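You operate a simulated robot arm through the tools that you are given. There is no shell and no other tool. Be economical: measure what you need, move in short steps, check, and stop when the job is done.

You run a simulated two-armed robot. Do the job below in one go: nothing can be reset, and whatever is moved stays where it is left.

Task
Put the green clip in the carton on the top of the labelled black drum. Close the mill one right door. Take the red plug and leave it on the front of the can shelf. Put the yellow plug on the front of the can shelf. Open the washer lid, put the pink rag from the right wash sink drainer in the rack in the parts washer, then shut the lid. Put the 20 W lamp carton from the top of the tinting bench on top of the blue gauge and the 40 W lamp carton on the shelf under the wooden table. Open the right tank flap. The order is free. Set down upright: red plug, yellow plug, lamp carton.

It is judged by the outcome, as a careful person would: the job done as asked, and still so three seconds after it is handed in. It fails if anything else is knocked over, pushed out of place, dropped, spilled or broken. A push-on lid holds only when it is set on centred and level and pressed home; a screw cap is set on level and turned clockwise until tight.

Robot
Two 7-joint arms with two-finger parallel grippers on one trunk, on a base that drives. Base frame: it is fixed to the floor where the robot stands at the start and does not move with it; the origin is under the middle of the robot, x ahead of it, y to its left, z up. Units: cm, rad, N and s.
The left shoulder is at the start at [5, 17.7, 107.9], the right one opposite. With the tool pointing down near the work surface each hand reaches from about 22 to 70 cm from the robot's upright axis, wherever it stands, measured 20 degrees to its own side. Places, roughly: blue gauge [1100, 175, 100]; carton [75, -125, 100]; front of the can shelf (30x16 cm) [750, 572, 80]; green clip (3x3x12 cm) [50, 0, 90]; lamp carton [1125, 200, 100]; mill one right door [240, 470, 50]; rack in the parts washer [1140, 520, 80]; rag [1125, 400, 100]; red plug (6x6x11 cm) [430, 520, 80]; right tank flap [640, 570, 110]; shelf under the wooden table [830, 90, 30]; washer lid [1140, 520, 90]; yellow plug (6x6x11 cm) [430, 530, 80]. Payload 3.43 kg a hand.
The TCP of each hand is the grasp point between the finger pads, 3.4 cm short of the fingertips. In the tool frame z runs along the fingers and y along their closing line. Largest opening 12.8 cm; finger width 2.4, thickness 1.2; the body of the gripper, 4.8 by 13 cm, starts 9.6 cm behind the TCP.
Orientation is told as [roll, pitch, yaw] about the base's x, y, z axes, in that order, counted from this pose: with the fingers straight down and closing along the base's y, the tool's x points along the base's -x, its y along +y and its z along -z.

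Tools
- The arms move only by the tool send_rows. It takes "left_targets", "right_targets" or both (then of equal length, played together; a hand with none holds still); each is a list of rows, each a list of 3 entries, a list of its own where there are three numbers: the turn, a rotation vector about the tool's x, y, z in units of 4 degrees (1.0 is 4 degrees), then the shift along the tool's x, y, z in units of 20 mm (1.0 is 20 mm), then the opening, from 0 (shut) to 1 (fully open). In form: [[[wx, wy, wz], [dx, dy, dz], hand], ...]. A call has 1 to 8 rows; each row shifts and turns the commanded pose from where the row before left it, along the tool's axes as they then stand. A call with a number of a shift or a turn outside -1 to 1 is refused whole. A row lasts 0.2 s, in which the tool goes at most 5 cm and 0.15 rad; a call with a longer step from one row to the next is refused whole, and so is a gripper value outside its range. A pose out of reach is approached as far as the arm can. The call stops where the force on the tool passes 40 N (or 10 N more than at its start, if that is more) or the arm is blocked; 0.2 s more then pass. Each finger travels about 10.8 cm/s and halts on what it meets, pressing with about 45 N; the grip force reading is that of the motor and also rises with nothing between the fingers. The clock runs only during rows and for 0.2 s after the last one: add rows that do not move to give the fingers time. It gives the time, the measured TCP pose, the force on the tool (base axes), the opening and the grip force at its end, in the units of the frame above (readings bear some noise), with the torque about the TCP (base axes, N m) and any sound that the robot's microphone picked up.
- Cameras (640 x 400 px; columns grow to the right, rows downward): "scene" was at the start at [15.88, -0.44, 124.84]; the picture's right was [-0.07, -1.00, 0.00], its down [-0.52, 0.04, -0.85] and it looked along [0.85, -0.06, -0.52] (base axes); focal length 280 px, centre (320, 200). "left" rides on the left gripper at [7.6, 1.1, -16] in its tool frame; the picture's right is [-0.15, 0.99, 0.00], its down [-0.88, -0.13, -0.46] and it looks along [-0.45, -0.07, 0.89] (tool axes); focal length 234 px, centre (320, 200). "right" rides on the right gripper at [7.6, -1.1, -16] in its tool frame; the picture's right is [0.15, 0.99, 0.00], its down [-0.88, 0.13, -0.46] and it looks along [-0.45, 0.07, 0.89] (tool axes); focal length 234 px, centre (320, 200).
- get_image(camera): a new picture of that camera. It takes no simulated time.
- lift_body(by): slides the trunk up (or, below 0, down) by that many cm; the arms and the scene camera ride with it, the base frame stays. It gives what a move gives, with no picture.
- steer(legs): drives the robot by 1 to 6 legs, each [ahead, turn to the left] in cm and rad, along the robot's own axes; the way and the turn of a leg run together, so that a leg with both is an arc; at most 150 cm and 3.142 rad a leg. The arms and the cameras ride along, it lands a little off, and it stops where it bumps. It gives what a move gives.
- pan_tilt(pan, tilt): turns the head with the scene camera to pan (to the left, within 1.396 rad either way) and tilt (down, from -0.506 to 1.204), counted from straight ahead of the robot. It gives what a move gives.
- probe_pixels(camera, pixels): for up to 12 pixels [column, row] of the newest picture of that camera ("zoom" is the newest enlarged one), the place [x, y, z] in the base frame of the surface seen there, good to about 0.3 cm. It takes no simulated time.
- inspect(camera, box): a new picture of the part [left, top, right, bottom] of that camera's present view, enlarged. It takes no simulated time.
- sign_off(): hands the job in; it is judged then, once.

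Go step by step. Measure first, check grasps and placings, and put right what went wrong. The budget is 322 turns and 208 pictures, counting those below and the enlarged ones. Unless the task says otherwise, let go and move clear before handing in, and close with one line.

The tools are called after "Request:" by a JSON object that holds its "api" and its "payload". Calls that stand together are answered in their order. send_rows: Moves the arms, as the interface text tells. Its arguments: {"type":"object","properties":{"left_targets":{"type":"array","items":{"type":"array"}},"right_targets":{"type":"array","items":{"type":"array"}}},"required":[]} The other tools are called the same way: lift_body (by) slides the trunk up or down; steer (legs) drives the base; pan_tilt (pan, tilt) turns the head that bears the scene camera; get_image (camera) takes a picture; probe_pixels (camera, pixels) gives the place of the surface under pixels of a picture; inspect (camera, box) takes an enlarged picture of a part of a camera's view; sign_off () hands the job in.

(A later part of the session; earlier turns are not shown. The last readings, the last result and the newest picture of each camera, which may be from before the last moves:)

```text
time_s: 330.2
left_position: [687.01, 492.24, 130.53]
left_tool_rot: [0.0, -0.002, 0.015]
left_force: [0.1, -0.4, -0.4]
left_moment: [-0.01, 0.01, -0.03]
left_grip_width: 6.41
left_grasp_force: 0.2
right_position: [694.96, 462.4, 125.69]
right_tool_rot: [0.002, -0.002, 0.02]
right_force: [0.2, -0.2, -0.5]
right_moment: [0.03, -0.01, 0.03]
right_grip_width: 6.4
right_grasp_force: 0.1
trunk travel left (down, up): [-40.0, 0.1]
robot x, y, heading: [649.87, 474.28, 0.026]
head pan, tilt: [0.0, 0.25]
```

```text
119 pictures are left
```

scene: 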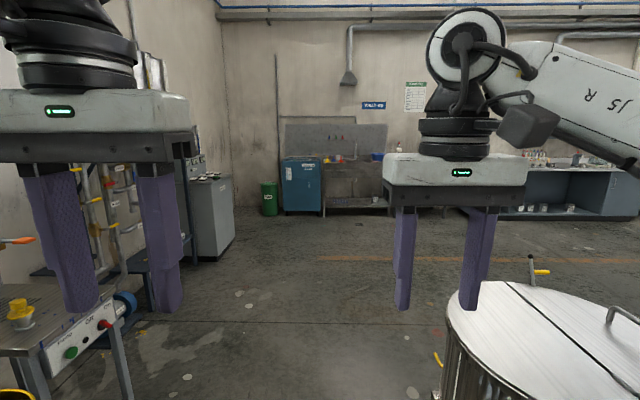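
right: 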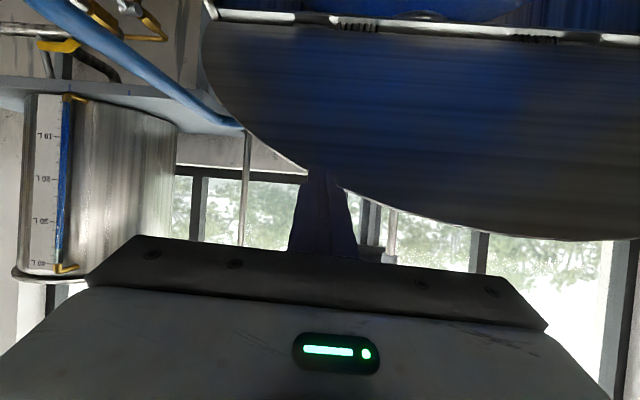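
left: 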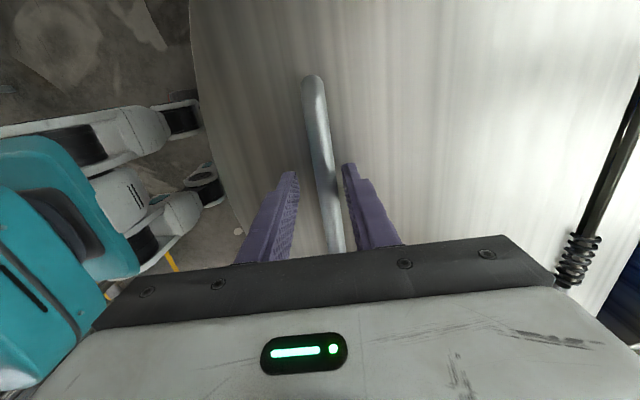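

The blue parts washer (302,185) and wash sink (355,175) are ahead. Driving 300 cm along y≈480.

Request:
{"api": "steer", "payload": {"legs": [[150, 0], [140, 0]]}}

Request:
{"api": "get_image", "payload": {"camera": "scene"}}

```text
time_s: 344.2
left_position: [976.92, 496.25, 130.59]
left_tool_rot: [0.0, -0.002, 0.008]
left_force: [-0.3, 0.0, -0.1]
left_moment: [0.0, 0.01, 0.0]
left_grip_width: 6.42
left_grasp_force: 0.0
right_position: [984.79, 466.32, 125.42]
right_tool_rot: [0.002, -0.002, 0.012]
right_force: [-0.1, -0.3, 0.3]
right_moment: [0.01, 0.0, -0.05]
right_grip_width: 6.41
right_grasp_force: 0.1
trunk travel left (down, up): [-40.0, 0.1]
robot x, y, heading: [939.64, 479.12, 0.013]
head pan, tilt: [0.0, 0.25]
```

```text
118 pictures are left
```

scene: 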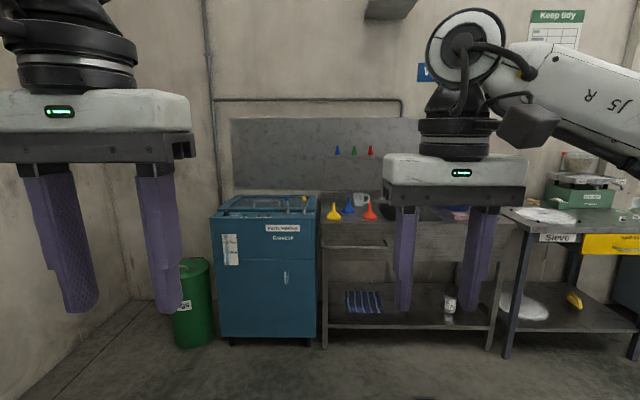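

Washer is the blue cabinet at (268,265). Zooming on washer and sink.

Request:
{"api": "inspect", "payload": {"camera": "scene", "box": [190, 150, 400, 270]}}

Request:
{"api": "inspect", "payload": {"camera": "scene", "box": [380, 150, 640, 320]}}

Request:
{"api": "probe_pixels", "payload": {"camera": "scene", "pixels": [[215, 215], [315, 215], [265, 210], [290, 195], [270, 280], [325, 225], [495, 220], [430, 210], [455, 210], [505, 215], [325, 340], [192, 300]]}}

```text
3.05 times, centred on (295, 210) of scene
```

zoom: 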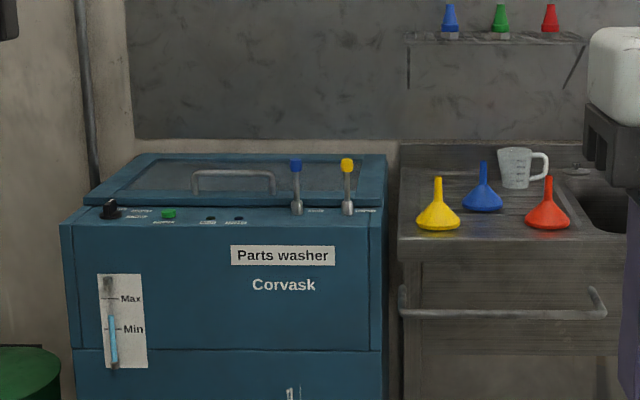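

```text
2.35 times, centred on (510, 235) of scene
```

zoom: 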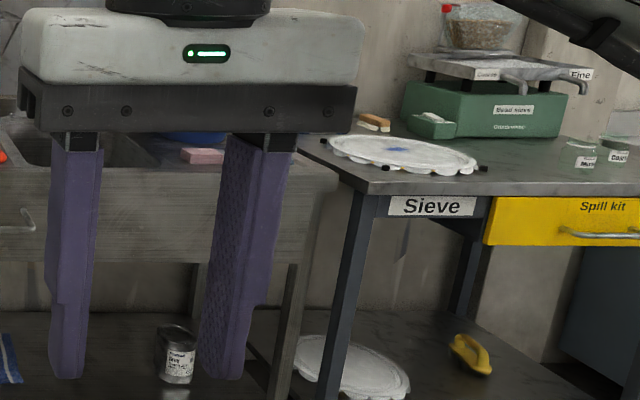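

```text
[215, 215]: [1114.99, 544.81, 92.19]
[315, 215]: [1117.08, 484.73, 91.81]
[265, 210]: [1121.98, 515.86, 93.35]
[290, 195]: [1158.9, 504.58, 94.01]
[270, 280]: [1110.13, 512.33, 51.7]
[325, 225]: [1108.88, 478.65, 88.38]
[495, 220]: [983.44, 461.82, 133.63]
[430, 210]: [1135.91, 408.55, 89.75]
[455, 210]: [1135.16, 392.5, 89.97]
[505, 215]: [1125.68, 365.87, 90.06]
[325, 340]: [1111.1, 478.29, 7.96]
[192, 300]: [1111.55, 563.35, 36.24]
```

The pink rag lies on the right drainer around (1135,392,90). Driving to about (1068,405) facing the bench.

Request:
{"api": "steer", "payload": {"legs": [[0, -0.52], [147, 0], [0, 0.51]]}}

Request:
{"api": "pan_tilt", "payload": {"pan": 0.0, "tilt": 0.6}}

Request:
{"api": "get_image", "payload": {"camera": "scene"}}

```text
time_s: 354.4
left_position: [1105.53, 427.42, 130.5]
left_tool_rot: [0.001, -0.003, 0.021]
left_force: [-0.1, -0.2, 0.9]
left_moment: [0.01, 0.01, 0.04]
left_grip_width: 6.39
left_grasp_force: 0.0
right_position: [1113.72, 397.58, 125.51]
right_tool_rot: [0.002, -0.002, 0.023]
right_force: [0.0, 0.2, -0.3]
right_moment: [-0.01, -0.01, 0.01]
right_grip_width: 6.38
right_grasp_force: 0.2
trunk travel left (down, up): [-40.0, 0.1]
robot x, y, heading: [1068.24, 409.77, 0.029]
head pan, tilt: [0.0, 0.25]
```

```text
time_s: 355.2
left_position: [1105.5, 427.48, 130.5]
left_tool_rot: [-0.001, -0.002, 0.02]
left_force: [0.7, -0.3, -0.1]
left_moment: [0.01, -0.03, -0.03]
left_grip_width: 6.38
left_grasp_force: 0.2
right_position: [1113.71, 397.59, 125.46]
right_tool_rot: [0.002, -0.002, 0.024]
right_force: [0.2, -0.9, 1.0]
right_moment: [0.0, 0.0, 0.0]
right_grip_width: 6.4
right_grasp_force: 0.0
trunk travel left (down, up): [-40.0, 0.1]
robot x, y, heading: [1068.55, 409.58, 0.028]
head pan, tilt: [0.0, 0.6]
```

```text
115 pictures are left
```

scene: 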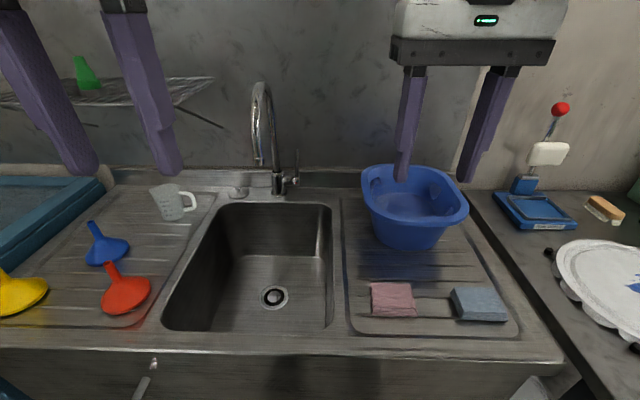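

The pink rag is at (393,299), a folded pad; a blue-grey pad sits right of it. Measuring.

Request:
{"api": "inspect", "payload": {"camera": "scene", "box": [340, 260, 530, 350]}}

Request:
{"api": "probe_pixels", "payload": {"camera": "scene", "pixels": [[373, 285], [412, 285], [374, 312], [414, 314], [393, 298], [393, 316], [455, 300], [505, 300], [430, 300], [360, 300], [405, 240], [520, 330]]}}

```text
3.37 times, centred on (435, 305) of scene
```

zoom: 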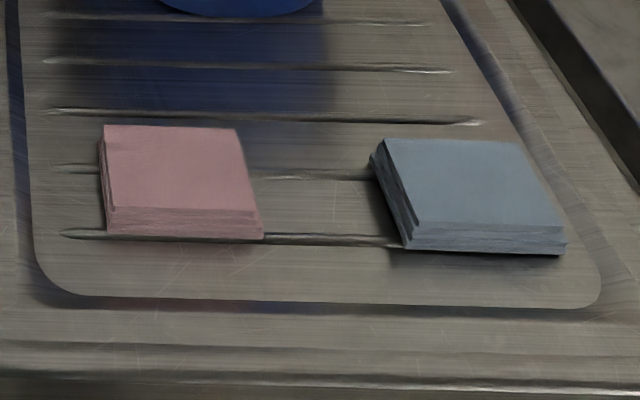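

```text
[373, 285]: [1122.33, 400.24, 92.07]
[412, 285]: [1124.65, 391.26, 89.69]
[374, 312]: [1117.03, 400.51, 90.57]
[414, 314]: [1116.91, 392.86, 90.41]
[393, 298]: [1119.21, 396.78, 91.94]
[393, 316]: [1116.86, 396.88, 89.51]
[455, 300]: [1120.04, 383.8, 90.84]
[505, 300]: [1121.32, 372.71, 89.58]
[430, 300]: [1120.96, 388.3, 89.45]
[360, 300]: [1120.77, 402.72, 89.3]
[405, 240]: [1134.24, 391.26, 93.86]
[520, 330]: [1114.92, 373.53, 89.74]
```

Rag: x 1117–1123, y 392.5–400.5, top z 92. Lowering trunk 24 cm and positioning the right hand over it.

Request:
{"api": "lift_body", "payload": {"by": -24}}

Request:
{"api": "send_rows", "payload": {"right_targets": [[[0, 0, 0], [-1, -0.2, 0], 0.88], [[0, 0, 0], [-1, -0.2, 0], 0.88], [[0, 0, 0], [-1, -0.2, 0], 0.88], [[0, 0, 0], [-0.1, 0, 0], 0.88], [[0, 0, 0], [0, 0, 0], 0.88]]}}

Request:
{"api": "get_image", "payload": {"camera": "right"}}

```text
time_s: 357.7
left_position: [1105.49, 427.5, 106.51]
left_tool_rot: [-0.001, -0.001, 0.022]
left_force: [0.3, -0.2, 0.4]
left_moment: [0.0, 0.03, -0.01]
left_grip_width: 6.4
left_grasp_force: 0.1
right_position: [1113.7, 397.49, 101.44]
right_tool_rot: [0.001, -0.002, 0.024]
right_force: [0.3, 0.0, 0.4]
right_moment: [0.03, 0.01, -0.05]
right_grip_width: 6.4
right_grasp_force: 0.0
trunk travel left (down, up): [-16.0, 24.1]
robot x, y, heading: [1068.62, 409.49, 0.029]
head pan, tilt: [0.0, 0.6]
```

```text
time_s: 358.9
left_position: [1105.66, 427.41, 106.42]
left_tool_rot: [0.001, -0.001, 0.021]
left_force: [1.1, -0.7, 0.2]
left_moment: [0.0, 0.0, 0.01]
left_grip_width: 6.39
left_grasp_force: 0.1
right_position: [1120.01, 396.63, 101.54]
right_tool_rot: [0.003, -0.003, 0.025]
right_force: [0.3, -0.8, 0.1]
right_moment: [0.04, -0.01, 0.01]
right_grip_width: 11.26
right_grasp_force: 0.0
trunk travel left (down, up): [-16.0, 24.1]
robot x, y, heading: [1068.44, 409.76, 0.024]
head pan, tilt: [0.0, 0.6]
```

```text
113 pictures are left
```

right: 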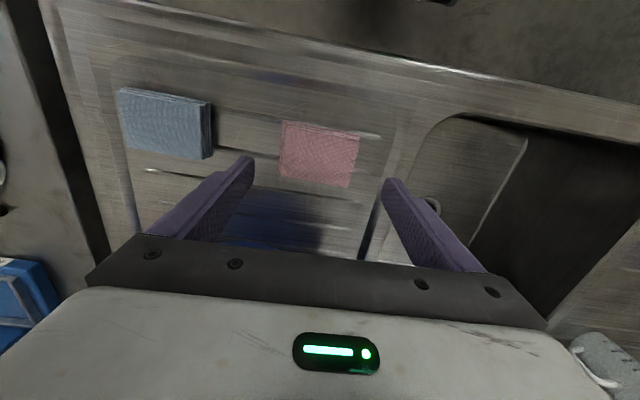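

Aligned with the rag centred (320,155). Lowering 8.3 cm and closing.

Request:
{"api": "send_rows", "payload": {"right_targets": [[[0, 0, 0], [0, 0, 1], 0.88], [[0, 0, 0], [0, 0, 1], 0.88], [[0, 0, 0], [0, 0, 1], 0.88], [[0, 0, 0], [0, 0, 0.8], 0.88], [[0, 0, 0], [0, 0, 0.3], 0.88], [[0, 0, 0], [0, 0, 0], 0.88]]}}

Request:
{"api": "send_rows", "payload": {"right_targets": [[[0, 0, 0], [0, 0, 0], 0.7], [[0, 0, 0], [0, 0, 0], 0.5], [[0, 0, 0], [0, 0, 0], 0.4], [[0, 0, 0], [0, 0, 0], 0.4]]}}

Request:
{"api": "get_image", "payload": {"camera": "right"}}

```text
time_s: 360.3
left_position: [1105.63, 427.37, 106.54]
left_tool_rot: [-0.002, -0.003, 0.022]
left_force: [0.6, -0.3, 0.0]
left_moment: [0.0, 0.02, -0.01]
left_grip_width: 6.39
left_grasp_force: 0.0
right_position: [1120.0, 396.53, 93.27]
right_tool_rot: [0.001, -0.002, 0.023]
right_force: [0.1, 0.6, 0.5]
right_moment: [0.0, -0.02, -0.02]
right_grip_width: 11.27
right_grasp_force: 0.1
trunk travel left (down, up): [-16.0, 24.1]
robot x, y, heading: [1068.5, 409.63, 0.029]
head pan, tilt: [0.0, 0.6]
```

```text
time_s: 361.3
left_position: [1105.62, 427.38, 106.65]
left_tool_rot: [-0.001, -0.002, 0.021]
left_force: [0.6, -0.8, 0.1]
left_moment: [0.01, 0.02, -0.02]
left_grip_width: 6.39
left_grasp_force: 0.1
right_position: [1119.97, 396.64, 93.31]
right_tool_rot: [0.002, -0.002, 0.025]
right_force: [-0.3, -0.3, 0.3]
right_moment: [0.0, -0.04, -0.01]
right_grip_width: 8.92
right_grasp_force: 44.5
trunk travel left (down, up): [-16.0, 24.1]
robot x, y, heading: [1068.71, 409.64, 0.026]
head pan, tilt: [0.0, 0.6]
```

```text
112 pictures are left
```

right: 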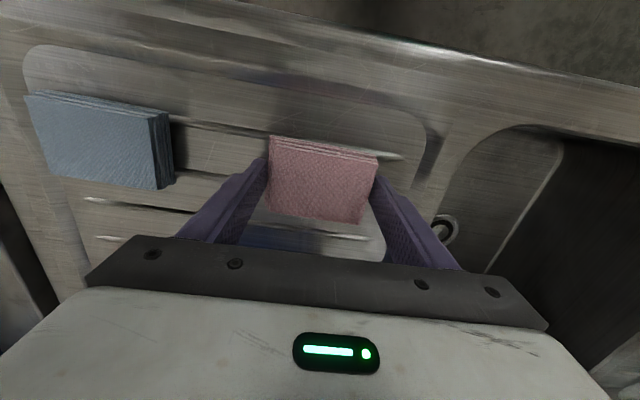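

Gripped at 8.9 cm. Lifting gently and checking.

Request:
{"api": "send_rows", "payload": {"right_targets": [[[0, 0, 0], [0, 0, -0.4], 0.4], [[0, 0, 0], [0, 0, -0.8], 0.4], [[0, 0, 0], [0, 0, -1], 0.4], [[0, 0, 0], [0, 0, -1], 0.4], [[0, 0, 0], [0, 0, -1], 0.4], [[0, 0, 0], [0.5, 0, -1], 0.4], [[0, 0, 0], [0.5, 0, -1], 0.4], [[0, 0, 0], [0.5, 0, -1], 0.4]]}}

Request:
{"api": "get_image", "payload": {"camera": "right"}}

```text
time_s: 363.1
left_position: [1105.52, 427.52, 106.44]
left_tool_rot: [0.001, -0.002, 0.021]
left_force: [-1.1, 1.3, -0.8]
left_moment: [0.02, -0.02, 0.0]
left_grip_width: 6.38
left_grasp_force: 0.1
right_position: [1116.73, 396.68, 107.76]
right_tool_rot: [0.002, -0.003, 0.024]
right_force: [0.4, -0.1, -0.7]
right_moment: [0.0, 0.02, 0.0]
right_grip_width: 8.9
right_grasp_force: 45.0
trunk travel left (down, up): [-16.0, 24.1]
robot x, y, heading: [1068.24, 409.46, 0.031]
head pan, tilt: [0.0, 0.6]
```

```text
111 pictures are left
```

right: 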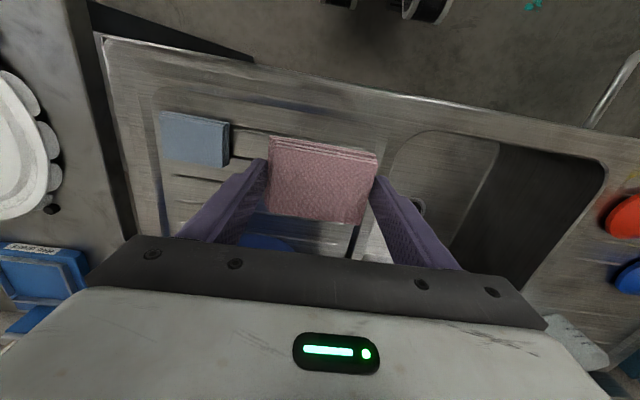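

Rag is held. Backing off, raising the trunk, and moving to the washer.

Request:
{"api": "lift_body", "payload": {"by": 12}}

Request:
{"api": "steer", "payload": {"legs": [[-28, 0], [0, 1.54], [103, 0], [0, -1.55], [14, 0]]}}

Request:
{"api": "get_image", "payload": {"camera": "scene"}}

```text
time_s: 364.6
left_position: [1105.57, 427.4, 118.56]
left_tool_rot: [0.0, 0.001, 0.022]
left_force: [-0.1, -0.8, -0.1]
left_moment: [-0.02, -0.02, 0.02]
left_grip_width: 6.41
left_grasp_force: 0.0
right_position: [1116.83, 396.64, 119.62]
right_tool_rot: [0.002, -0.001, 0.025]
right_force: [-0.3, -0.5, -0.2]
right_moment: [0.0, 0.03, 0.03]
right_grip_width: 8.89
right_grasp_force: 44.9
trunk travel left (down, up): [-28.0, 12.1]
robot x, y, heading: [1068.5, 409.54, 0.027]
head pan, tilt: [0.0, 0.6]
```

```text
time_s: 380.0
left_position: [1096.07, 527.74, 118.56]
left_tool_rot: [-0.001, 0.0, -0.041]
left_force: [0.1, -0.5, -0.3]
left_moment: [0.0, 0.01, -0.01]
left_grip_width: 6.4
left_grasp_force: 0.1
right_position: [1105.28, 496.41, 119.59]
right_tool_rot: [0.001, -0.002, -0.039]
right_force: [1.6, 0.8, -0.6]
right_moment: [-0.03, 0.01, 0.01]
right_grip_width: 8.88
right_grasp_force: 45.0
trunk travel left (down, up): [-28.0, 12.1]
robot x, y, heading: [1057.73, 512.31, -0.034]
head pan, tilt: [0.0, 0.6]
```

```text
110 pictures are left
```

scene: 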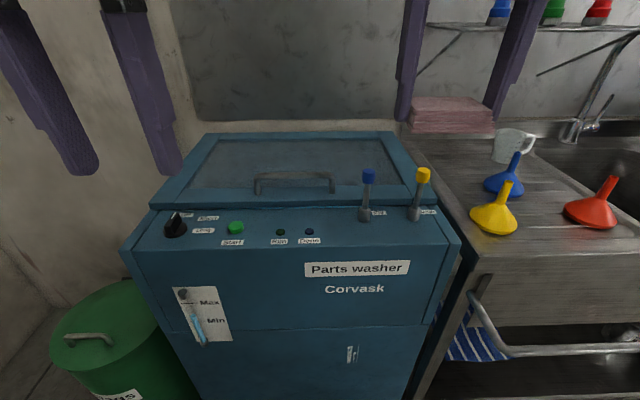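

Washer lid with a bar handle at (295,177), hinge at rear (295,135). Measuring.

Request:
{"api": "inspect", "payload": {"camera": "scene", "box": [140, 120, 440, 250]}}

Request:
{"api": "probe_pixels", "payload": {"camera": "scene", "pixels": [[258, 178], [295, 174], [332, 176], [150, 205], [408, 200], [210, 135], [390, 133], [295, 200], [295, 150], [367, 170], [423, 170], [295, 190]]}}

```text
2.13 times, centred on (290, 185) of scene
```

zoom: 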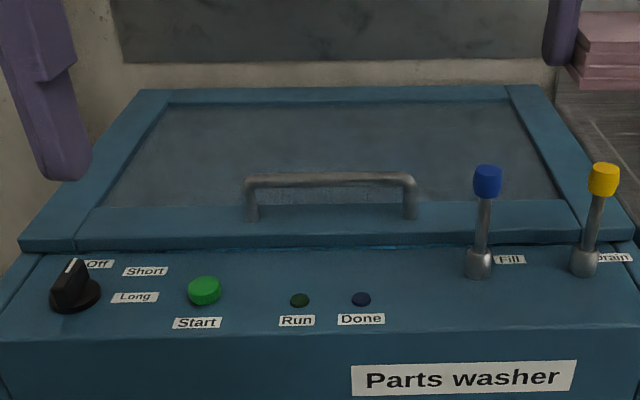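

```text
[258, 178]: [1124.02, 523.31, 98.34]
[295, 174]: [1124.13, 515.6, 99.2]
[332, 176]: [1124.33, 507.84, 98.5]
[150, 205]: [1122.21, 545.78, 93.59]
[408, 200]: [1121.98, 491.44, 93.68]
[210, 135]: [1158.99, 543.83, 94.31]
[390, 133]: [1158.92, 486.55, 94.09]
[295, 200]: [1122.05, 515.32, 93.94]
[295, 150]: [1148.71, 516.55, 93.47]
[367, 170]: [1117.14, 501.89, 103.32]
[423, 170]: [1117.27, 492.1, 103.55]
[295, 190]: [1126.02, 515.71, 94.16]
```

Handle bar: x≈1124, y 507.5–524, z≈99; hinge at x≈1159, z 94. I retract the rag hand and turn the left hand 90° for gripping the bar, tilting it forward.

Request:
{"api": "send_rows", "payload": {"left_targets": [[[0, 0, 1], [0, 0, -0.5], 0.45], [[0, 0, 1], [0, 0, -0.5], 0.45], [[0, 0, 1], [0, 0, -0.5], 0.45], [[0, 0, 1], [0, 0, 0], 0.45], [[0, 0, 1], [0, 0, 0], 0.45], [[0, 0, 1], [0, 0, 0], 0.45], [[0, 0, 1], [0, 0, 0], 0.45], [[0, 0, 1], [0, 0, 0], 0.45]], "right_targets": [[[0, 0, 0], [1, -0.5, 0], 0.4], [[0, 0, 0], [1, -0.5, 0], 0.4], [[0, 0, 0], [1, -0.5, 0], 0.4], [[0, 0, 0], [1, -0.5, 0], 0.4], [[0, 0, 0], [1, -0.5, 0], 0.4], [[0, 0, 0], [1, -0.5, 0], 0.4], [[0, 0, 0], [1, -0.5, 0], 0.4], [[0, 0, 0], [1, -0.5, 0], 0.4]]}}

Request:
{"api": "send_rows", "payload": {"left_targets": [[[0, 0, 1], [0, 0, 0], 0.45], [[0, 0, 1], [0, 0, 0], 0.45], [[0, 0, 1], [0, 0, 0], 0.45], [[0, 0, 1], [0, 0, 0], 0.45], [[0, 0, 1], [0, 0, 0], 0.45], [[0, 0, 1], [0, 0, 0], 0.45], [[0, 0, 1], [0, 0, 0], 0.45], [[0, 0, 1], [0, 0, 0], 0.45]]}}

Request:
{"api": "send_rows", "payload": {"left_targets": [[[0, 0, 1], [0, 0, 0], 0.3], [[0, 0, 1], [0, 0, 0], 0.3], [[0, 0, 1], [0, 0, 0], 0.3], [[0, 0, 1], [0, 0, 0], 0.3], [[0, 0, 1], [0, 0, 0], 0.3], [[0, 0, 1], [0, 0, 0], 0.3], [[0, 0, 0], [0, 0, 0], 0.3]]}}

Request:
{"api": "send_rows", "payload": {"left_targets": [[[-1, 0, 0], [0, 0, 0], 0.3], [[-1, 0, 0], [0, 0, 0], 0.3], [[-1, 0, 0], [0, 0, 0], 0.3], [[-1, 0, 0], [0, 0, 0], 0.3], [[-1, 0, 0], [0, 0, 0], 0.3], [[-1, 0, 0], [0, 0, 0], 0.3], [[-1, 0, 0], [0, 0, 0], 0.3], [[-1, 0, 0], [0, 0, 0], 0.3]]}}

Request:
{"api": "steer", "payload": {"legs": [[0, 0.034], [14, 0]]}}

Request:
{"api": "get_image", "payload": {"camera": "scene"}}

Request:
{"api": "get_image", "payload": {"camera": "left"}}

```text
time_s: 381.8
left_position: [1096.04, 527.78, 121.74]
left_tool_rot: [0.0, -0.003, -0.6]
left_force: [-0.4, 0.0, 0.8]
left_moment: [0.03, 0.0, -0.01]
left_grip_width: 5.77
left_grasp_force: 0.1
right_position: [1088.92, 488.89, 119.51]
right_tool_rot: [0.003, 0.0, -0.039]
right_force: [-0.7, -0.3, -0.5]
right_moment: [0.0, -0.01, 0.0]
right_grip_width: 8.9
right_grasp_force: 44.9
trunk travel left (down, up): [-28.0, 12.1]
robot x, y, heading: [1057.82, 512.83, -0.032]
head pan, tilt: [0.0, 0.6]
```

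```text
time_s: 383.6
left_position: [1095.99, 527.91, 121.45]
left_tool_rot: [0.001, 0.001, -1.158]
left_force: [0.9, -0.2, -0.1]
left_moment: [-0.02, -0.01, -0.05]
left_grip_width: 5.74
left_grasp_force: 0.0
right_position: [1088.97, 488.91, 119.4]
right_tool_rot: [0.002, -0.002, -0.037]
right_force: [-0.2, 0.5, -0.5]
right_moment: [0.02, -0.02, 0.0]
right_grip_width: 8.85
right_grasp_force: 45.0
trunk travel left (down, up): [-28.0, 12.1]
robot x, y, heading: [1057.72, 512.37, -0.032]
head pan, tilt: [0.0, 0.6]
```

```text
time_s: 385.2
left_position: [1095.86, 527.74, 121.62]
left_tool_rot: [0.003, 0.0, -1.578]
left_force: [-0.3, 0.1, -0.8]
left_moment: [-0.01, 0.0, 0.01]
left_grip_width: 3.85
left_grasp_force: 0.1
right_position: [1089.04, 488.95, 119.54]
right_tool_rot: [0.002, -0.003, -0.038]
right_force: [0.1, -0.1, -1.1]
right_moment: [0.02, 0.02, -0.04]
right_grip_width: 8.86
right_grasp_force: 45.3
trunk travel left (down, up): [-28.0, 12.1]
robot x, y, heading: [1057.85, 512.09, -0.029]
head pan, tilt: [0.0, 0.6]
```

```text
time_s: 387.0
left_position: [1095.92, 527.92, 121.53]
left_tool_rot: [0.562, -0.001, -1.576]
left_force: [0.6, 0.8, 0.0]
left_moment: [0.02, 0.0, -0.04]
left_grip_width: 3.85
left_grasp_force: 0.1
right_position: [1088.93, 488.92, 119.45]
right_tool_rot: [0.002, -0.001, -0.037]
right_force: [-0.5, 0.0, -0.7]
right_moment: [0.04, 0.0, 0.04]
right_grip_width: 8.87
right_grasp_force: 44.9
trunk travel left (down, up): [-28.0, 12.1]
robot x, y, heading: [1057.75, 512.3, -0.035]
head pan, tilt: [0.0, 0.6]
```

```text
time_s: 388.7
left_position: [1109.36, 529.32, 121.58]
left_tool_rot: [0.558, 0.0, -1.541]
left_force: [1.6, -0.6, -0.7]
left_moment: [0.04, 0.02, 0.0]
left_grip_width: 3.83
left_grasp_force: 0.0
right_position: [1103.66, 490.24, 119.4]
right_tool_rot: [0.001, -0.001, -0.001]
right_force: [0.4, -0.3, -1.2]
right_moment: [0.02, 0.06, 0.01]
right_grip_width: 8.83
right_grasp_force: 44.7
trunk travel left (down, up): [-28.0, 12.1]
robot x, y, heading: [1071.31, 512.26, 0.001]
head pan, tilt: [0.0, 0.6]
```

```text
108 pictures are left
```

scene: 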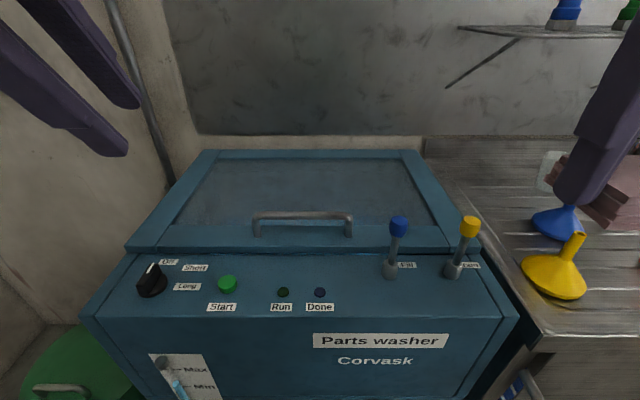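

```text
107 pictures are left
```

left: 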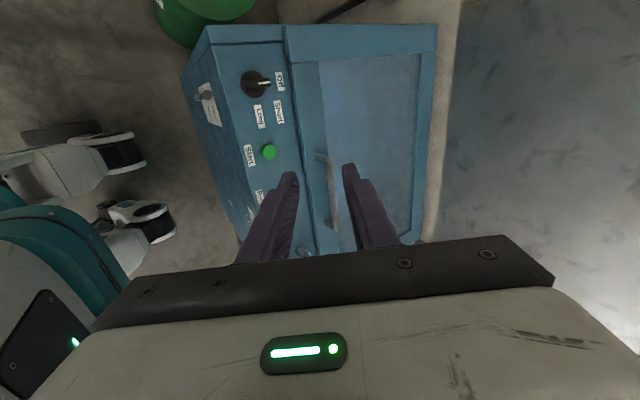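

Left hand is tilted 32° with fingers straddling the bar's line. Moving to a pre-grasp point along the tool axis.

Request:
{"api": "send_rows", "payload": {"left_targets": [[[0, 0, 0], [-0.86, 0.02, 0.85], 0.3], [[0, 0, 0], [-0.86, 0.02, 0.85], 0.3], [[0, 0, 0], [-0.86, 0.02, 0.85], 0.3], [[0, 0, 0], [-0.86, 0.02, 0.85], 0.3], [[0, 0, 0], [-0.86, 0.02, 0.85], 0.3], [[0, 0, 0], [-0.86, 0.02, 0.85], 0.3], [[0, 0, 0], [-0.86, 0.02, 0.85], 0.3], [[0, 0, 0], [-0.86, 0.02, 0.85], 0.3]]}}

Request:
{"api": "get_image", "payload": {"camera": "left"}}

Request:
{"api": "get_image", "payload": {"camera": "scene"}}

```text
time_s: 390.5
left_position: [1117.1, 515.89, 110.1]
left_tool_rot: [0.559, 0.002, -1.538]
left_force: [-0.2, -0.7, 0.0]
left_moment: [0.01, 0.02, -0.04]
left_grip_width: 3.84
left_grasp_force: 0.0
right_position: [1103.68, 490.02, 119.5]
right_tool_rot: [0.003, -0.003, -0.002]
right_force: [-0.1, 0.1, -0.5]
right_moment: [0.01, 0.02, -0.01]
right_grip_width: 8.85
right_grasp_force: 44.9
trunk travel left (down, up): [-28.0, 12.1]
robot x, y, heading: [1071.61, 512.29, 0.006]
head pan, tilt: [0.0, 0.6]
```

```text
106 pictures are left
```

left: 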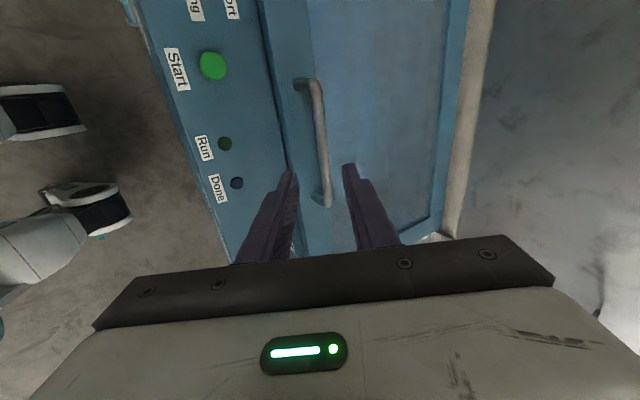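

```text
105 pictures are left
```

scene: 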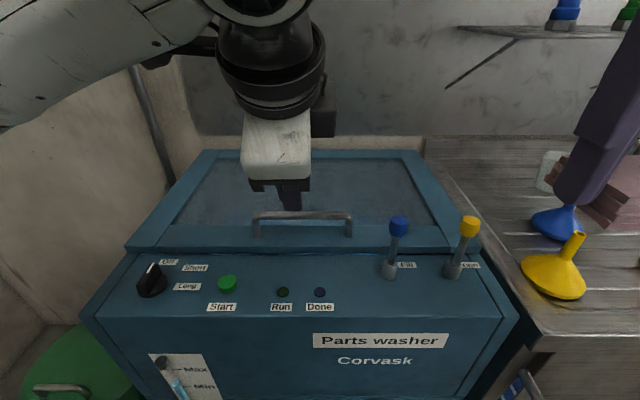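

Aligned with the bar axis. Advancing 12.2 cm along the tool axis and gripping.

Request:
{"api": "send_rows", "payload": {"left_targets": [[[0, 0, 0], [0, 0, 1], 0.25], [[0, 0, 0], [0, 0, 1], 0.22], [[0, 0, 0], [0, 0, 1], 0.22], [[0, 0, 0], [0, 0, 1], 0.22], [[0, 0, 0], [0, 0, 1], 0.22], [[0, 0, 0], [0, 0, 0.8], 0.22], [[0, 0, 0], [0, 0, 0.2], 0.22]]}}

Request:
{"api": "get_image", "payload": {"camera": "left"}}

```text
time_s: 392.1
left_position: [1123.4, 516.0, 100.02]
left_tool_rot: [0.559, 0.001, -1.538]
left_force: [0.1, -0.3, -0.2]
left_moment: [-0.02, 0.01, 0.0]
left_grip_width: 2.8
left_grasp_force: 0.1
right_position: [1103.63, 489.98, 119.4]
right_tool_rot: [0.001, -0.002, -0.002]
right_force: [0.1, -0.7, -1.4]
right_moment: [-0.04, -0.02, 0.01]
right_grip_width: 8.89
right_grasp_force: 44.2
trunk travel left (down, up): [-28.0, 12.1]
robot x, y, heading: [1071.61, 512.85, -0.002]
head pan, tilt: [0.0, 0.6]
```

```text
104 pictures are left
```

left: 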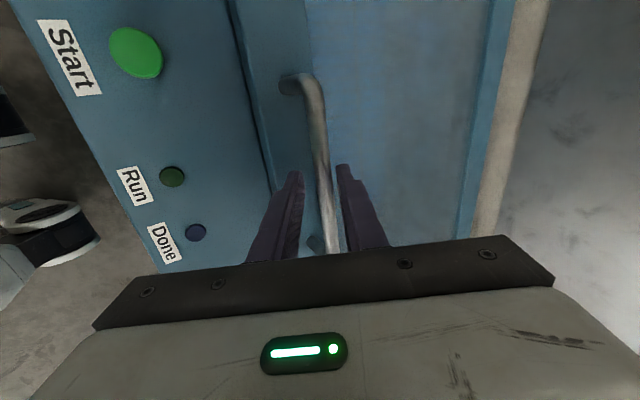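

The bar lies between the fingers. Gripping and lifting the first 10°.

Request:
{"api": "send_rows", "payload": {"left_targets": [[[0, 0, 0], [0, 0, 0], 0.1], [[0, 0, 0], [0, 0, 0], 0.0], [[0, 0, 0], [0, 0, 0], 0.0], [[0, 0, 0], [0, 0.76, -0.75], 0.0], [[0, 0, 0], [0, 0.76, -0.75], 0.0], [[0, 0, 0], [0, 0.76, -0.75], 0.0]]}}

Request:
{"api": "get_image", "payload": {"camera": "scene"}}

```text
time_s: 393.5
left_position: [1125.07, 515.91, 106.16]
left_tool_rot: [0.556, 0.002, -1.54]
left_force: [5.2, 2.8, -2.1]
left_moment: [0.87, -0.1, -0.66]
left_grip_width: 1.44
left_grasp_force: 44.6
right_position: [1103.68, 490.16, 119.44]
right_tool_rot: [0.003, -0.001, -0.002]
right_force: [-0.6, -0.1, -0.7]
right_moment: [0.02, -0.01, 0.07]
right_grip_width: 8.87
right_grasp_force: 45.1
trunk travel left (down, up): [-28.0, 12.1]
robot x, y, heading: [1071.3, 512.52, 0.001]
head pan, tilt: [0.0, 0.6]
```

```text
103 pictures are left
```

scene: 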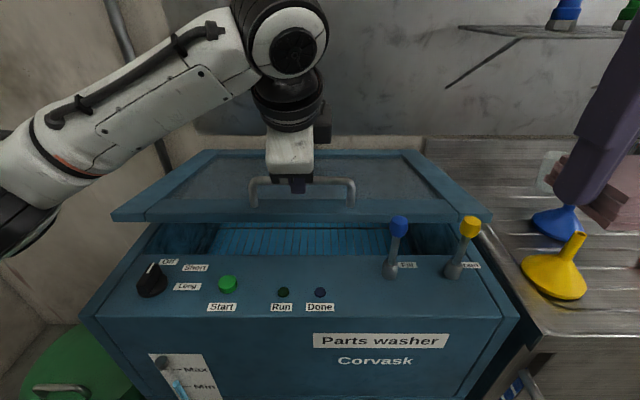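

The lid lifts with small forces; rack is visible inside. Continuing along the arc.

Request:
{"api": "send_rows", "payload": {"left_targets": [[[0, 0, 0], [0, 0.9, -0.58], 0.0], [[0, 0, 0], [0, 0.9, -0.58], 0.0], [[0, 0, 0], [0, 0.9, -0.58], 0.0], [[0, 0, 0], [0, 0.97, -0.44], 0.0], [[0, 0, 0], [0, 0.97, -0.44], 0.0], [[0, 0, 0], [0, 0.97, -0.44], 0.0]]}}

Request:
{"api": "send_rows", "payload": {"left_targets": [[[0, 0, 0], [0, 0.77, -0.19], 0.0], [[0, 0, 0], [0, 0.77, -0.19], 0.0], [[0, 0, 0], [0, 0.77, -0.19], 0.0], [[0, 0, 0], [0, 0.77, -0.19], 0.0], [[0, 0, 0], [0, 0.79, -0.07], 0.0], [[0, 0, 0], [0, 0.79, -0.07], 0.0], [[0, 0, 0], [0, 0.79, -0.07], 0.0], [[0, 0, 0], [0, 0.79, -0.07], 0.0]]}}

Request:
{"api": "get_image", "payload": {"camera": "scene"}}

```text
time_s: 394.9
left_position: [1130.92, 515.88, 117.61]
left_tool_rot: [0.563, -0.001, -1.544]
left_force: [-4.9, -7.0, 1.4]
left_moment: [0.04, 0.14, -1.08]
left_grip_width: 1.39
left_grasp_force: 45.0
right_position: [1103.59, 489.91, 119.56]
right_tool_rot: [0.006, -0.002, -0.001]
right_force: [0.3, -0.5, -0.2]
right_moment: [0.0, -0.01, 0.03]
right_grip_width: 8.89
right_grasp_force: 45.8
trunk travel left (down, up): [-28.0, 12.1]
robot x, y, heading: [1071.72, 512.08, -0.001]
head pan, tilt: [0.0, 0.6]
```

```text
time_s: 396.7
left_position: [1136.85, 515.98, 123.3]
left_tool_rot: [0.561, -0.001, -1.552]
left_force: [-2.5, -25.1, 3.5]
left_moment: [0.57, 0.0, -0.46]
left_grip_width: 1.36
left_grasp_force: 45.2
left hand out of reach, approached as far as the arm can: row 6, 7, 8
right_position: [1103.56, 489.7, 119.36]
right_tool_rot: [0.007, -0.004, -0.001]
right_force: [-0.6, -0.2, 0.2]
right_moment: [0.02, 0.03, 0.0]
right_grip_width: 8.89
right_grasp_force: 45.4
trunk travel left (down, up): [-28.0, 12.1]
robot x, y, heading: [1071.66, 512.31, 0.002]
head pan, tilt: [0.0, 0.6]
```

```text
102 pictures are left
```

scene: 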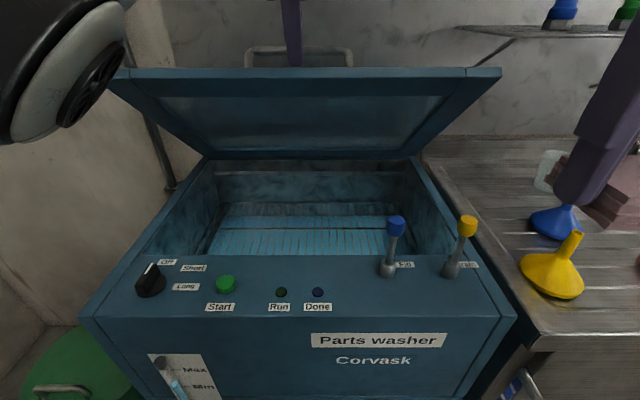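

The lid is ~47° open, the arm at its reach. I'll loosen the fingers slightly (the lower finger still cages the bar) to see if the lid holds by itself.

Request:
{"api": "send_rows", "payload": {"left_targets": [[[0, 0, 0], [0, 0, 0], 0.18], [[0, 0, 0], [0, 0, 0], 0.22], [[0, 0, 0], [0, 0, 0], 0.22], [[0, 0, 0], [0, 0, 0], 0.22]]}}

Request:
{"api": "get_image", "payload": {"camera": "left"}}

Request:
{"api": "get_image", "payload": {"camera": "scene"}}

```text
time_s: 397.7
left_position: [1137.04, 516.91, 123.15]
left_tool_rot: [0.561, 0.0, -1.539]
left_force: [0.9, -0.6, 0.7]
left_moment: [-0.02, 0.03, -0.01]
left_grip_width: 2.82
left_grasp_force: 0.0
right_position: [1103.59, 490.08, 119.38]
right_tool_rot: [0.002, -0.002, -0.001]
right_force: [0.3, 0.4, -0.4]
right_moment: [-0.01, 0.01, 0.03]
right_grip_width: 8.86
right_grasp_force: 45.1
trunk travel left (down, up): [-28.0, 12.1]
robot x, y, heading: [1071.99, 512.74, 0.003]
head pan, tilt: [0.0, 0.6]
```

```text
101 pictures are left
```

left: 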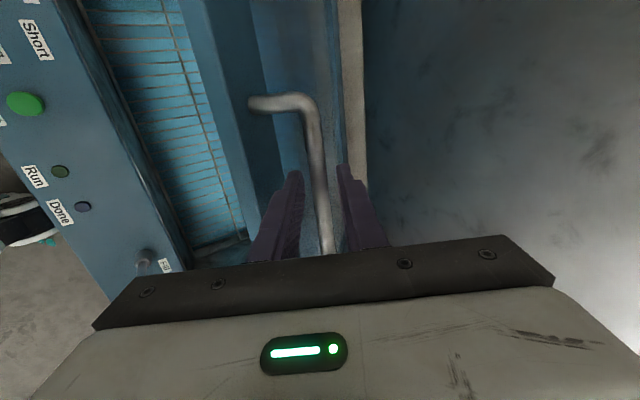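

```text
100 pictures are left
```

scene: 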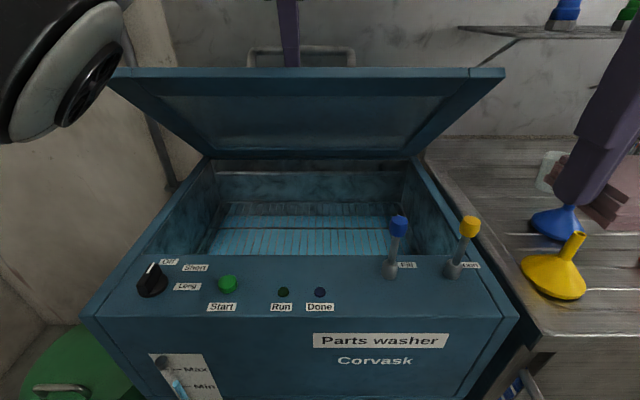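

The lid holds itself at this angle (zero force). I'll withdraw along the tool axis, drive 9 cm closer and raise the trunk 8 cm to gain reach, then cage the bar again.

Request:
{"api": "send_rows", "payload": {"left_targets": [[[0, 0, 0], [0, 0, -1], 0.3], [[0, 0, 0], [0, 0, -1], 0.3], [[0, 0, 0], [0, 0, -1], 0.3], [[0, 0, 0], [0, 0, -1], 0.3], [[0, 0, 0], [0, 0, -1], 0.3], [[0, 0, 0], [0, 0, -1], 0.3], [[0, 0, 0], [0, 0, -1], 0.3]]}}

Request:
{"api": "steer", "payload": {"legs": [[9, 0]]}}

Request:
{"api": "lift_body", "payload": {"by": 8}}

Request:
{"api": "get_image", "payload": {"camera": "left"}}

```text
time_s: 399.3
left_position: [1128.28, 518.5, 134.05]
left_tool_rot: [0.562, -0.008, -1.533]
left_force: [-0.1, -0.6, 0.0]
left_moment: [0.0, 0.01, 0.01]
left_grip_width: 3.83
left_grasp_force: 0.1
left hand out of reach, approached as far as the arm can: row 2, 3, 5, 6, 7
right_position: [1103.61, 490.13, 119.5]
right_tool_rot: [0.001, -0.001, -0.003]
right_force: [0.2, 0.4, -0.3]
right_moment: [-0.03, 0.01, -0.01]
right_grip_width: 8.88
right_grasp_force: 44.9
trunk travel left (down, up): [-28.0, 12.1]
robot x, y, heading: [1071.18, 512.48, -0.0]
head pan, tilt: [0.0, 0.6]
```

```text
time_s: 400.4
left_position: [1137.36, 518.56, 134.0]
left_tool_rot: [0.562, -0.008, -1.532]
left_force: [-0.7, -0.3, 0.0]
left_moment: [0.01, 0.03, 0.0]
left_grip_width: 3.84
left_grasp_force: 0.0
right_position: [1112.64, 490.17, 119.46]
right_tool_rot: [0.002, -0.003, -0.001]
right_force: [0.3, -0.4, -1.3]
right_moment: [0.01, 0.08, 0.01]
right_grip_width: 8.85
right_grasp_force: 45.0
trunk travel left (down, up): [-28.0, 12.1]
robot x, y, heading: [1080.41, 512.64, -0.001]
head pan, tilt: [0.0, 0.6]
```

```text
time_s: 401.6
left_position: [1137.32, 518.57, 142.19]
left_tool_rot: [0.562, -0.01, -1.532]
left_force: [0.1, 0.2, -0.3]
left_moment: [0.0, -0.02, 0.0]
left_grip_width: 3.85
left_grasp_force: 0.1
right_position: [1112.48, 490.12, 127.5]
right_tool_rot: [0.003, -0.001, -0.002]
right_force: [-0.4, 0.1, -0.3]
right_moment: [0.01, 0.03, -0.02]
right_grip_width: 8.88
right_grasp_force: 44.9
trunk travel left (down, up): [-36.0, 4.1]
robot x, y, heading: [1080.53, 512.44, 0.006]
head pan, tilt: [0.0, 0.6]
```

```text
99 pictures are left
```

left: 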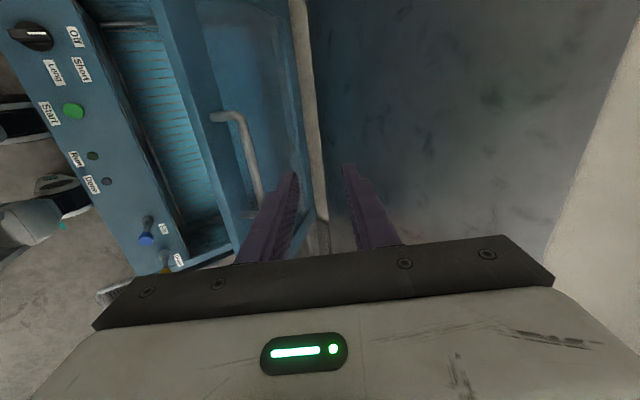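

The bar shows at (245,150), to the near side. Measuring its position.

Request:
{"api": "probe_pixels", "payload": {"camera": "left", "pixels": [[247, 150], [253, 175], [230, 118], [258, 195], [240, 100], [285, 150]]}}

```text
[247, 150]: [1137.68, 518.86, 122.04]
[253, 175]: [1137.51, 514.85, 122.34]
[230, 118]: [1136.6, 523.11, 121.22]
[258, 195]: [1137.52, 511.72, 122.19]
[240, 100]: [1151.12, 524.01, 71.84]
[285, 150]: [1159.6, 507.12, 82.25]
```

Request:
{"api": "send_rows", "payload": {"left_targets": [[[0, 0, 0], [-0.2, -0.88, 0.3], 0.3], [[0, 0, 0], [-0.2, -0.88, 0.3], 0.3], [[0, 0, 0], [-0.2, -0.88, 0.3], 0.3], [[0, 0, 0], [-0.2, -0.88, 0.3], 0.3], [[0, 0, 0], [-0.2, -0.88, 0.3], 0.3], [[0, 0, 0], [-0.2, -0.86, 0.3], 0.3], [[0, 0, 0], [0, 0, 0.8], 0.3], [[0, 0, 0], [0, 0, 0.8], 0.3]]}}

Request:
{"api": "get_image", "payload": {"camera": "left"}}

```text
time_s: 403.6
left_position: [1139.05, 518.85, 141.52]
left_tool_rot: [0.58, -0.078, -1.477]
left_force: [0.4, 0.0, -0.1]
left_moment: [0.01, 0.01, 0.02]
left_grip_width: 3.81
left_grasp_force: 0.1
left hand out of reach, approached as far as the arm can: row 1, 2, 3, 4, 5, 6, 7, 8
right_position: [1112.54, 490.04, 127.43]
right_tool_rot: [0.002, -0.002, -0.003]
right_force: [0.3, 0.4, -0.2]
right_moment: [-0.04, -0.01, -0.01]
right_grip_width: 8.88
right_grasp_force: 44.9
trunk travel left (down, up): [-36.0, 4.1]
robot x, y, heading: [1080.48, 512.17, -0.002]
head pan, tilt: [0.0, 0.6]
stopped in row 8 (left hand): the arm was blocked; the commanded pose is now the measured one
```

```text
98 pictures are left
```

left: 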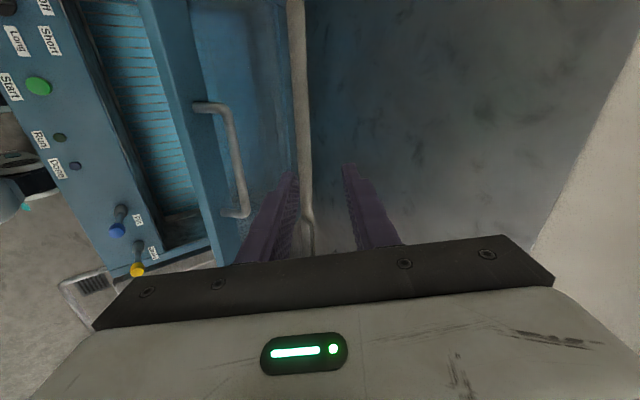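

The arm was in an awkward stretched pose. I'll pull the left hand straight back, and then push the lid from below with the fist instead.

Request:
{"api": "send_rows", "payload": {"left_targets": [[[0, 0, 0], [0, -0.85, -0.53], 0.0], [[0, 0, 0], [0, -0.85, -0.53], 0.0], [[0, 0, 0], [0, -0.85, -0.53], 0.0], [[0, 0, 0], [0, -0.85, -0.53], 0.0], [[0, 0, 0], [0, -0.85, -0.53], 0.0], [[0, 0, 0], [0, -0.85, -0.53], 0.0], [[0, 0, 0], [0, -0.85, -0.53], 0.0], [[0, 0, 0], [0, -0.85, -0.53], 0.0]]}}

Request:
{"api": "get_image", "payload": {"camera": "scene"}}

```text
time_s: 405.4
left_position: [1128.49, 515.62, 148.21]
left_tool_rot: [0.574, -0.097, -1.461]
left_force: [-0.4, -0.6, 0.1]
left_moment: [-0.01, 0.0, 0.05]
left_grip_width: 0.02
left_grasp_force: 32.9
left hand out of reach, approached as far as the arm can: row 1, 2, 3, 4, 5, 6, 7, 8
right_position: [1112.53, 490.07, 127.45]
right_tool_rot: [0.001, -0.003, -0.002]
right_force: [-0.3, -0.1, 0.2]
right_moment: [-0.01, -0.03, 0.0]
right_grip_width: 8.87
right_grasp_force: 44.7
trunk travel left (down, up): [-36.0, 4.1]
robot x, y, heading: [1080.37, 512.74, -0.0]
head pan, tilt: [0.0, 0.6]
```

```text
97 pictures are left
```

scene: 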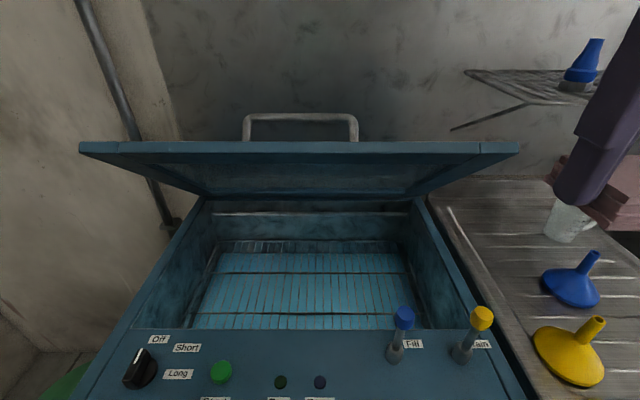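

Moving back and down with the left hand.

Request:
{"api": "send_rows", "payload": {"left_targets": [[[0, 0, 0], [0, -0.82, 0.3], 0.0], [[0, 0, 0], [0, -0.82, 0.3], 0.0], [[0, 0, 0], [0, -0.82, 0.3], 0.0], [[0, 0, 0], [0, -0.82, 0.3], 0.0], [[0, 0, 0], [0, -0.82, 0.3], 0.0], [[0, 0, 0], [0, -0.82, 0.3], 0.0], [[0, 0, 0], [0, -0.82, 0.3], 0.0], [[0, 0, 0], [0, -0.82, 0.3], 0.0]]}}

Request:
{"api": "send_rows", "payload": {"left_targets": [[[0, 0, 0], [0, -0.9, 0.2], 0.0], [[0, 0, 0], [0, -0.9, 0.2], 0.0], [[0, 0, 0], [0, -0.9, 0.2], 0.0], [[0, 0, 0], [0, -0.9, 0.2], 0.0], [[0, 0, 0], [0, -0.9, 0.2], 0.0], [[0, 0, 0], [0, -0.9, 0.2], 0.0]]}}

Request:
{"api": "get_image", "payload": {"camera": "scene"}}

```text
time_s: 407.4
left_position: [1126.77, 514.73, 149.89]
left_tool_rot: [0.597, -0.151, -1.452]
left_force: [0.1, 0.5, -0.3]
left_moment: [0.0, -0.03, 0.01]
left_grip_width: 0.0
left_grasp_force: 32.8
left hand out of reach, approached as far as the arm can: row 1, 2, 3, 4, 5, 6, 7, 8
right_position: [1112.57, 490.17, 127.37]
right_tool_rot: [0.002, -0.002, -0.003]
right_force: [-0.3, 0.7, -0.6]
right_moment: [-0.01, 0.02, 0.01]
right_grip_width: 8.89
right_grasp_force: 45.0
trunk travel left (down, up): [-36.0, 4.1]
robot x, y, heading: [1080.44, 512.35, 0.003]
head pan, tilt: [0.0, 0.6]
stopped in row 8 (left hand): the arm was blocked; the commanded pose is now the measured one
```

```text
time_s: 408.9
left_position: [1125.44, 513.99, 150.59]
left_tool_rot: [0.588, -0.193, -1.426]
left_force: [0.3, 1.0, -0.1]
left_moment: [-0.01, -0.02, -0.03]
left_grip_width: 0.0
left_grasp_force: 33.3
left hand out of reach, approached as far as the arm can: row 1, 2, 3, 4, 5, 6
right_position: [1112.68, 490.21, 127.48]
right_tool_rot: [0.001, -0.002, -0.002]
right_force: [-0.6, -0.2, -0.5]
right_moment: [-0.03, 0.02, -0.01]
right_grip_width: 8.89
right_grasp_force: 45.5
trunk travel left (down, up): [-36.0, 4.1]
robot x, y, heading: [1080.5, 512.47, 0.006]
head pan, tilt: [0.0, 0.6]
stopped in row 6 (left hand): the arm was blocked; the commanded pose is now the measured one
```

```text
96 pictures are left
```

scene: 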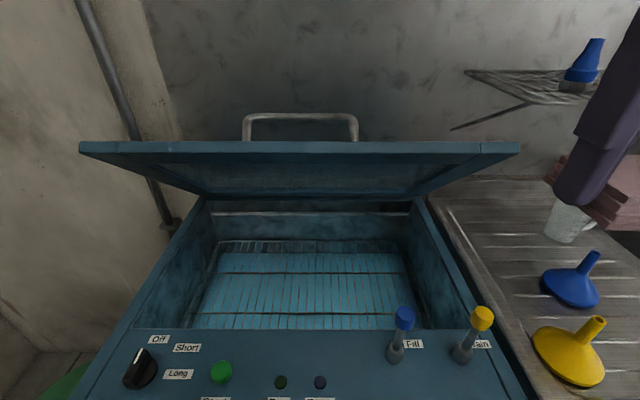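

The arm seems trapped in an odd pose; let me look at it with the head turned up-left.

Request:
{"api": "pan_tilt", "payload": {"pan": 0.35, "tilt": -0.1}}

Request:
{"api": "get_image", "payload": {"camera": "scene"}}

```text
time_s: 410.0
left_position: [1125.44, 513.84, 150.53]
left_tool_rot: [0.589, -0.191, -1.426]
left_force: [0.3, -0.2, -0.6]
left_moment: [0.01, -0.01, 0.03]
left_grip_width: 0.01
left_grasp_force: 33.4
right_position: [1112.6, 490.15, 127.46]
right_tool_rot: [0.0, -0.001, -0.002]
right_force: [-0.7, -0.5, -0.2]
right_moment: [0.01, 0.0, -0.03]
right_grip_width: 8.89
right_grasp_force: 45.0
trunk travel left (down, up): [-36.0, 4.1]
robot x, y, heading: [1080.69, 512.35, -0.0]
head pan, tilt: [0.351, -0.099]
```

```text
95 pictures are left
```

scene: 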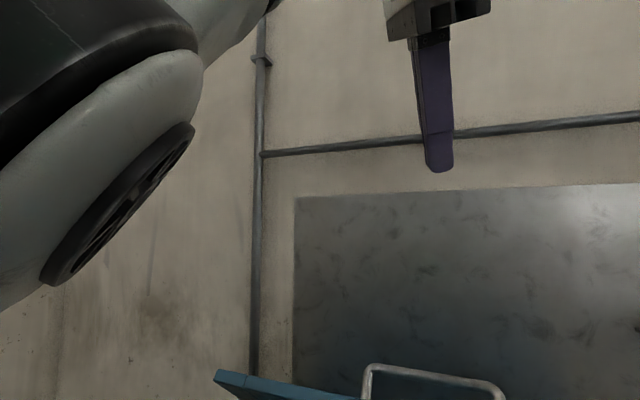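

The left arm is raised steeply near its limits. I'll untilt it while moving left/outward to unwind.

Request:
{"api": "send_rows", "payload": {"left_targets": [[[1, 0, 0], [0.5, 0, 0], 0.0], [[1, 0, 0], [0.5, 0, 0], 0.0], [[1, 0, 0], [0.5, 0, 0], 0.0], [[1, 0, 0], [0.5, 0, 0], 0.0], [[1, 0, 0], [0.5, 0, 0], 0.0], [[1, 0, 0], [0.5, 0, 0], 0.0], [[1, 0, 0], [0.5, 0, 0], 0.0], [[1, 0, 0], [0.5, 0, 0], 0.0]]}}

Request:
{"api": "send_rows", "payload": {"left_targets": [[[0, 0, 0], [0.5, 0, 1], 0.0], [[0, 0, 0], [0.5, 0, 1], 0.0], [[0, 0, 0], [0.5, 0, 1], 0.0], [[0, 0, 0], [0.5, 0, 1], 0.0]]}}

```text
time_s: 411.8
left_position: [1124.23, 516.03, 149.47]
left_tool_rot: [0.481, -0.156, -1.448]
left_force: [-0.4, -0.4, -0.3]
left_moment: [0.0, 0.01, 0.03]
left_grip_width: 0.01
left_grasp_force: 32.7
left hand out of reach, approached as far as the arm can: row 1, 2, 3, 4, 5, 6, 7, 8
right_position: [1112.52, 490.22, 127.57]
right_tool_rot: [0.003, -0.001, -0.002]
right_force: [0.1, -0.5, -0.9]
right_moment: [0.0, 0.03, 0.0]
right_grip_width: 8.89
right_grasp_force: 44.6
trunk travel left (down, up): [-36.0, 4.1]
robot x, y, heading: [1080.55, 512.35, 0.003]
head pan, tilt: [0.351, -0.099]
```

```text
time_s: 412.8
left_position: [1127.53, 519.32, 141.82]
left_tool_rot: [0.483, -0.157, -1.447]
left_force: [-0.1, -0.6, -0.4]
left_moment: [-0.02, 0.0, -0.01]
left_grip_width: 0.03
left_grasp_force: 33.7
right_position: [1112.62, 490.19, 127.43]
right_tool_rot: [0.002, -0.002, -0.002]
right_force: [0.8, -0.3, -0.4]
right_moment: [0.03, 0.0, -0.01]
right_grip_width: 8.84
right_grasp_force: 44.7
trunk travel left (down, up): [-36.0, 4.1]
robot x, y, heading: [1080.61, 511.86, 0.0]
head pan, tilt: [0.351, -0.099]
```

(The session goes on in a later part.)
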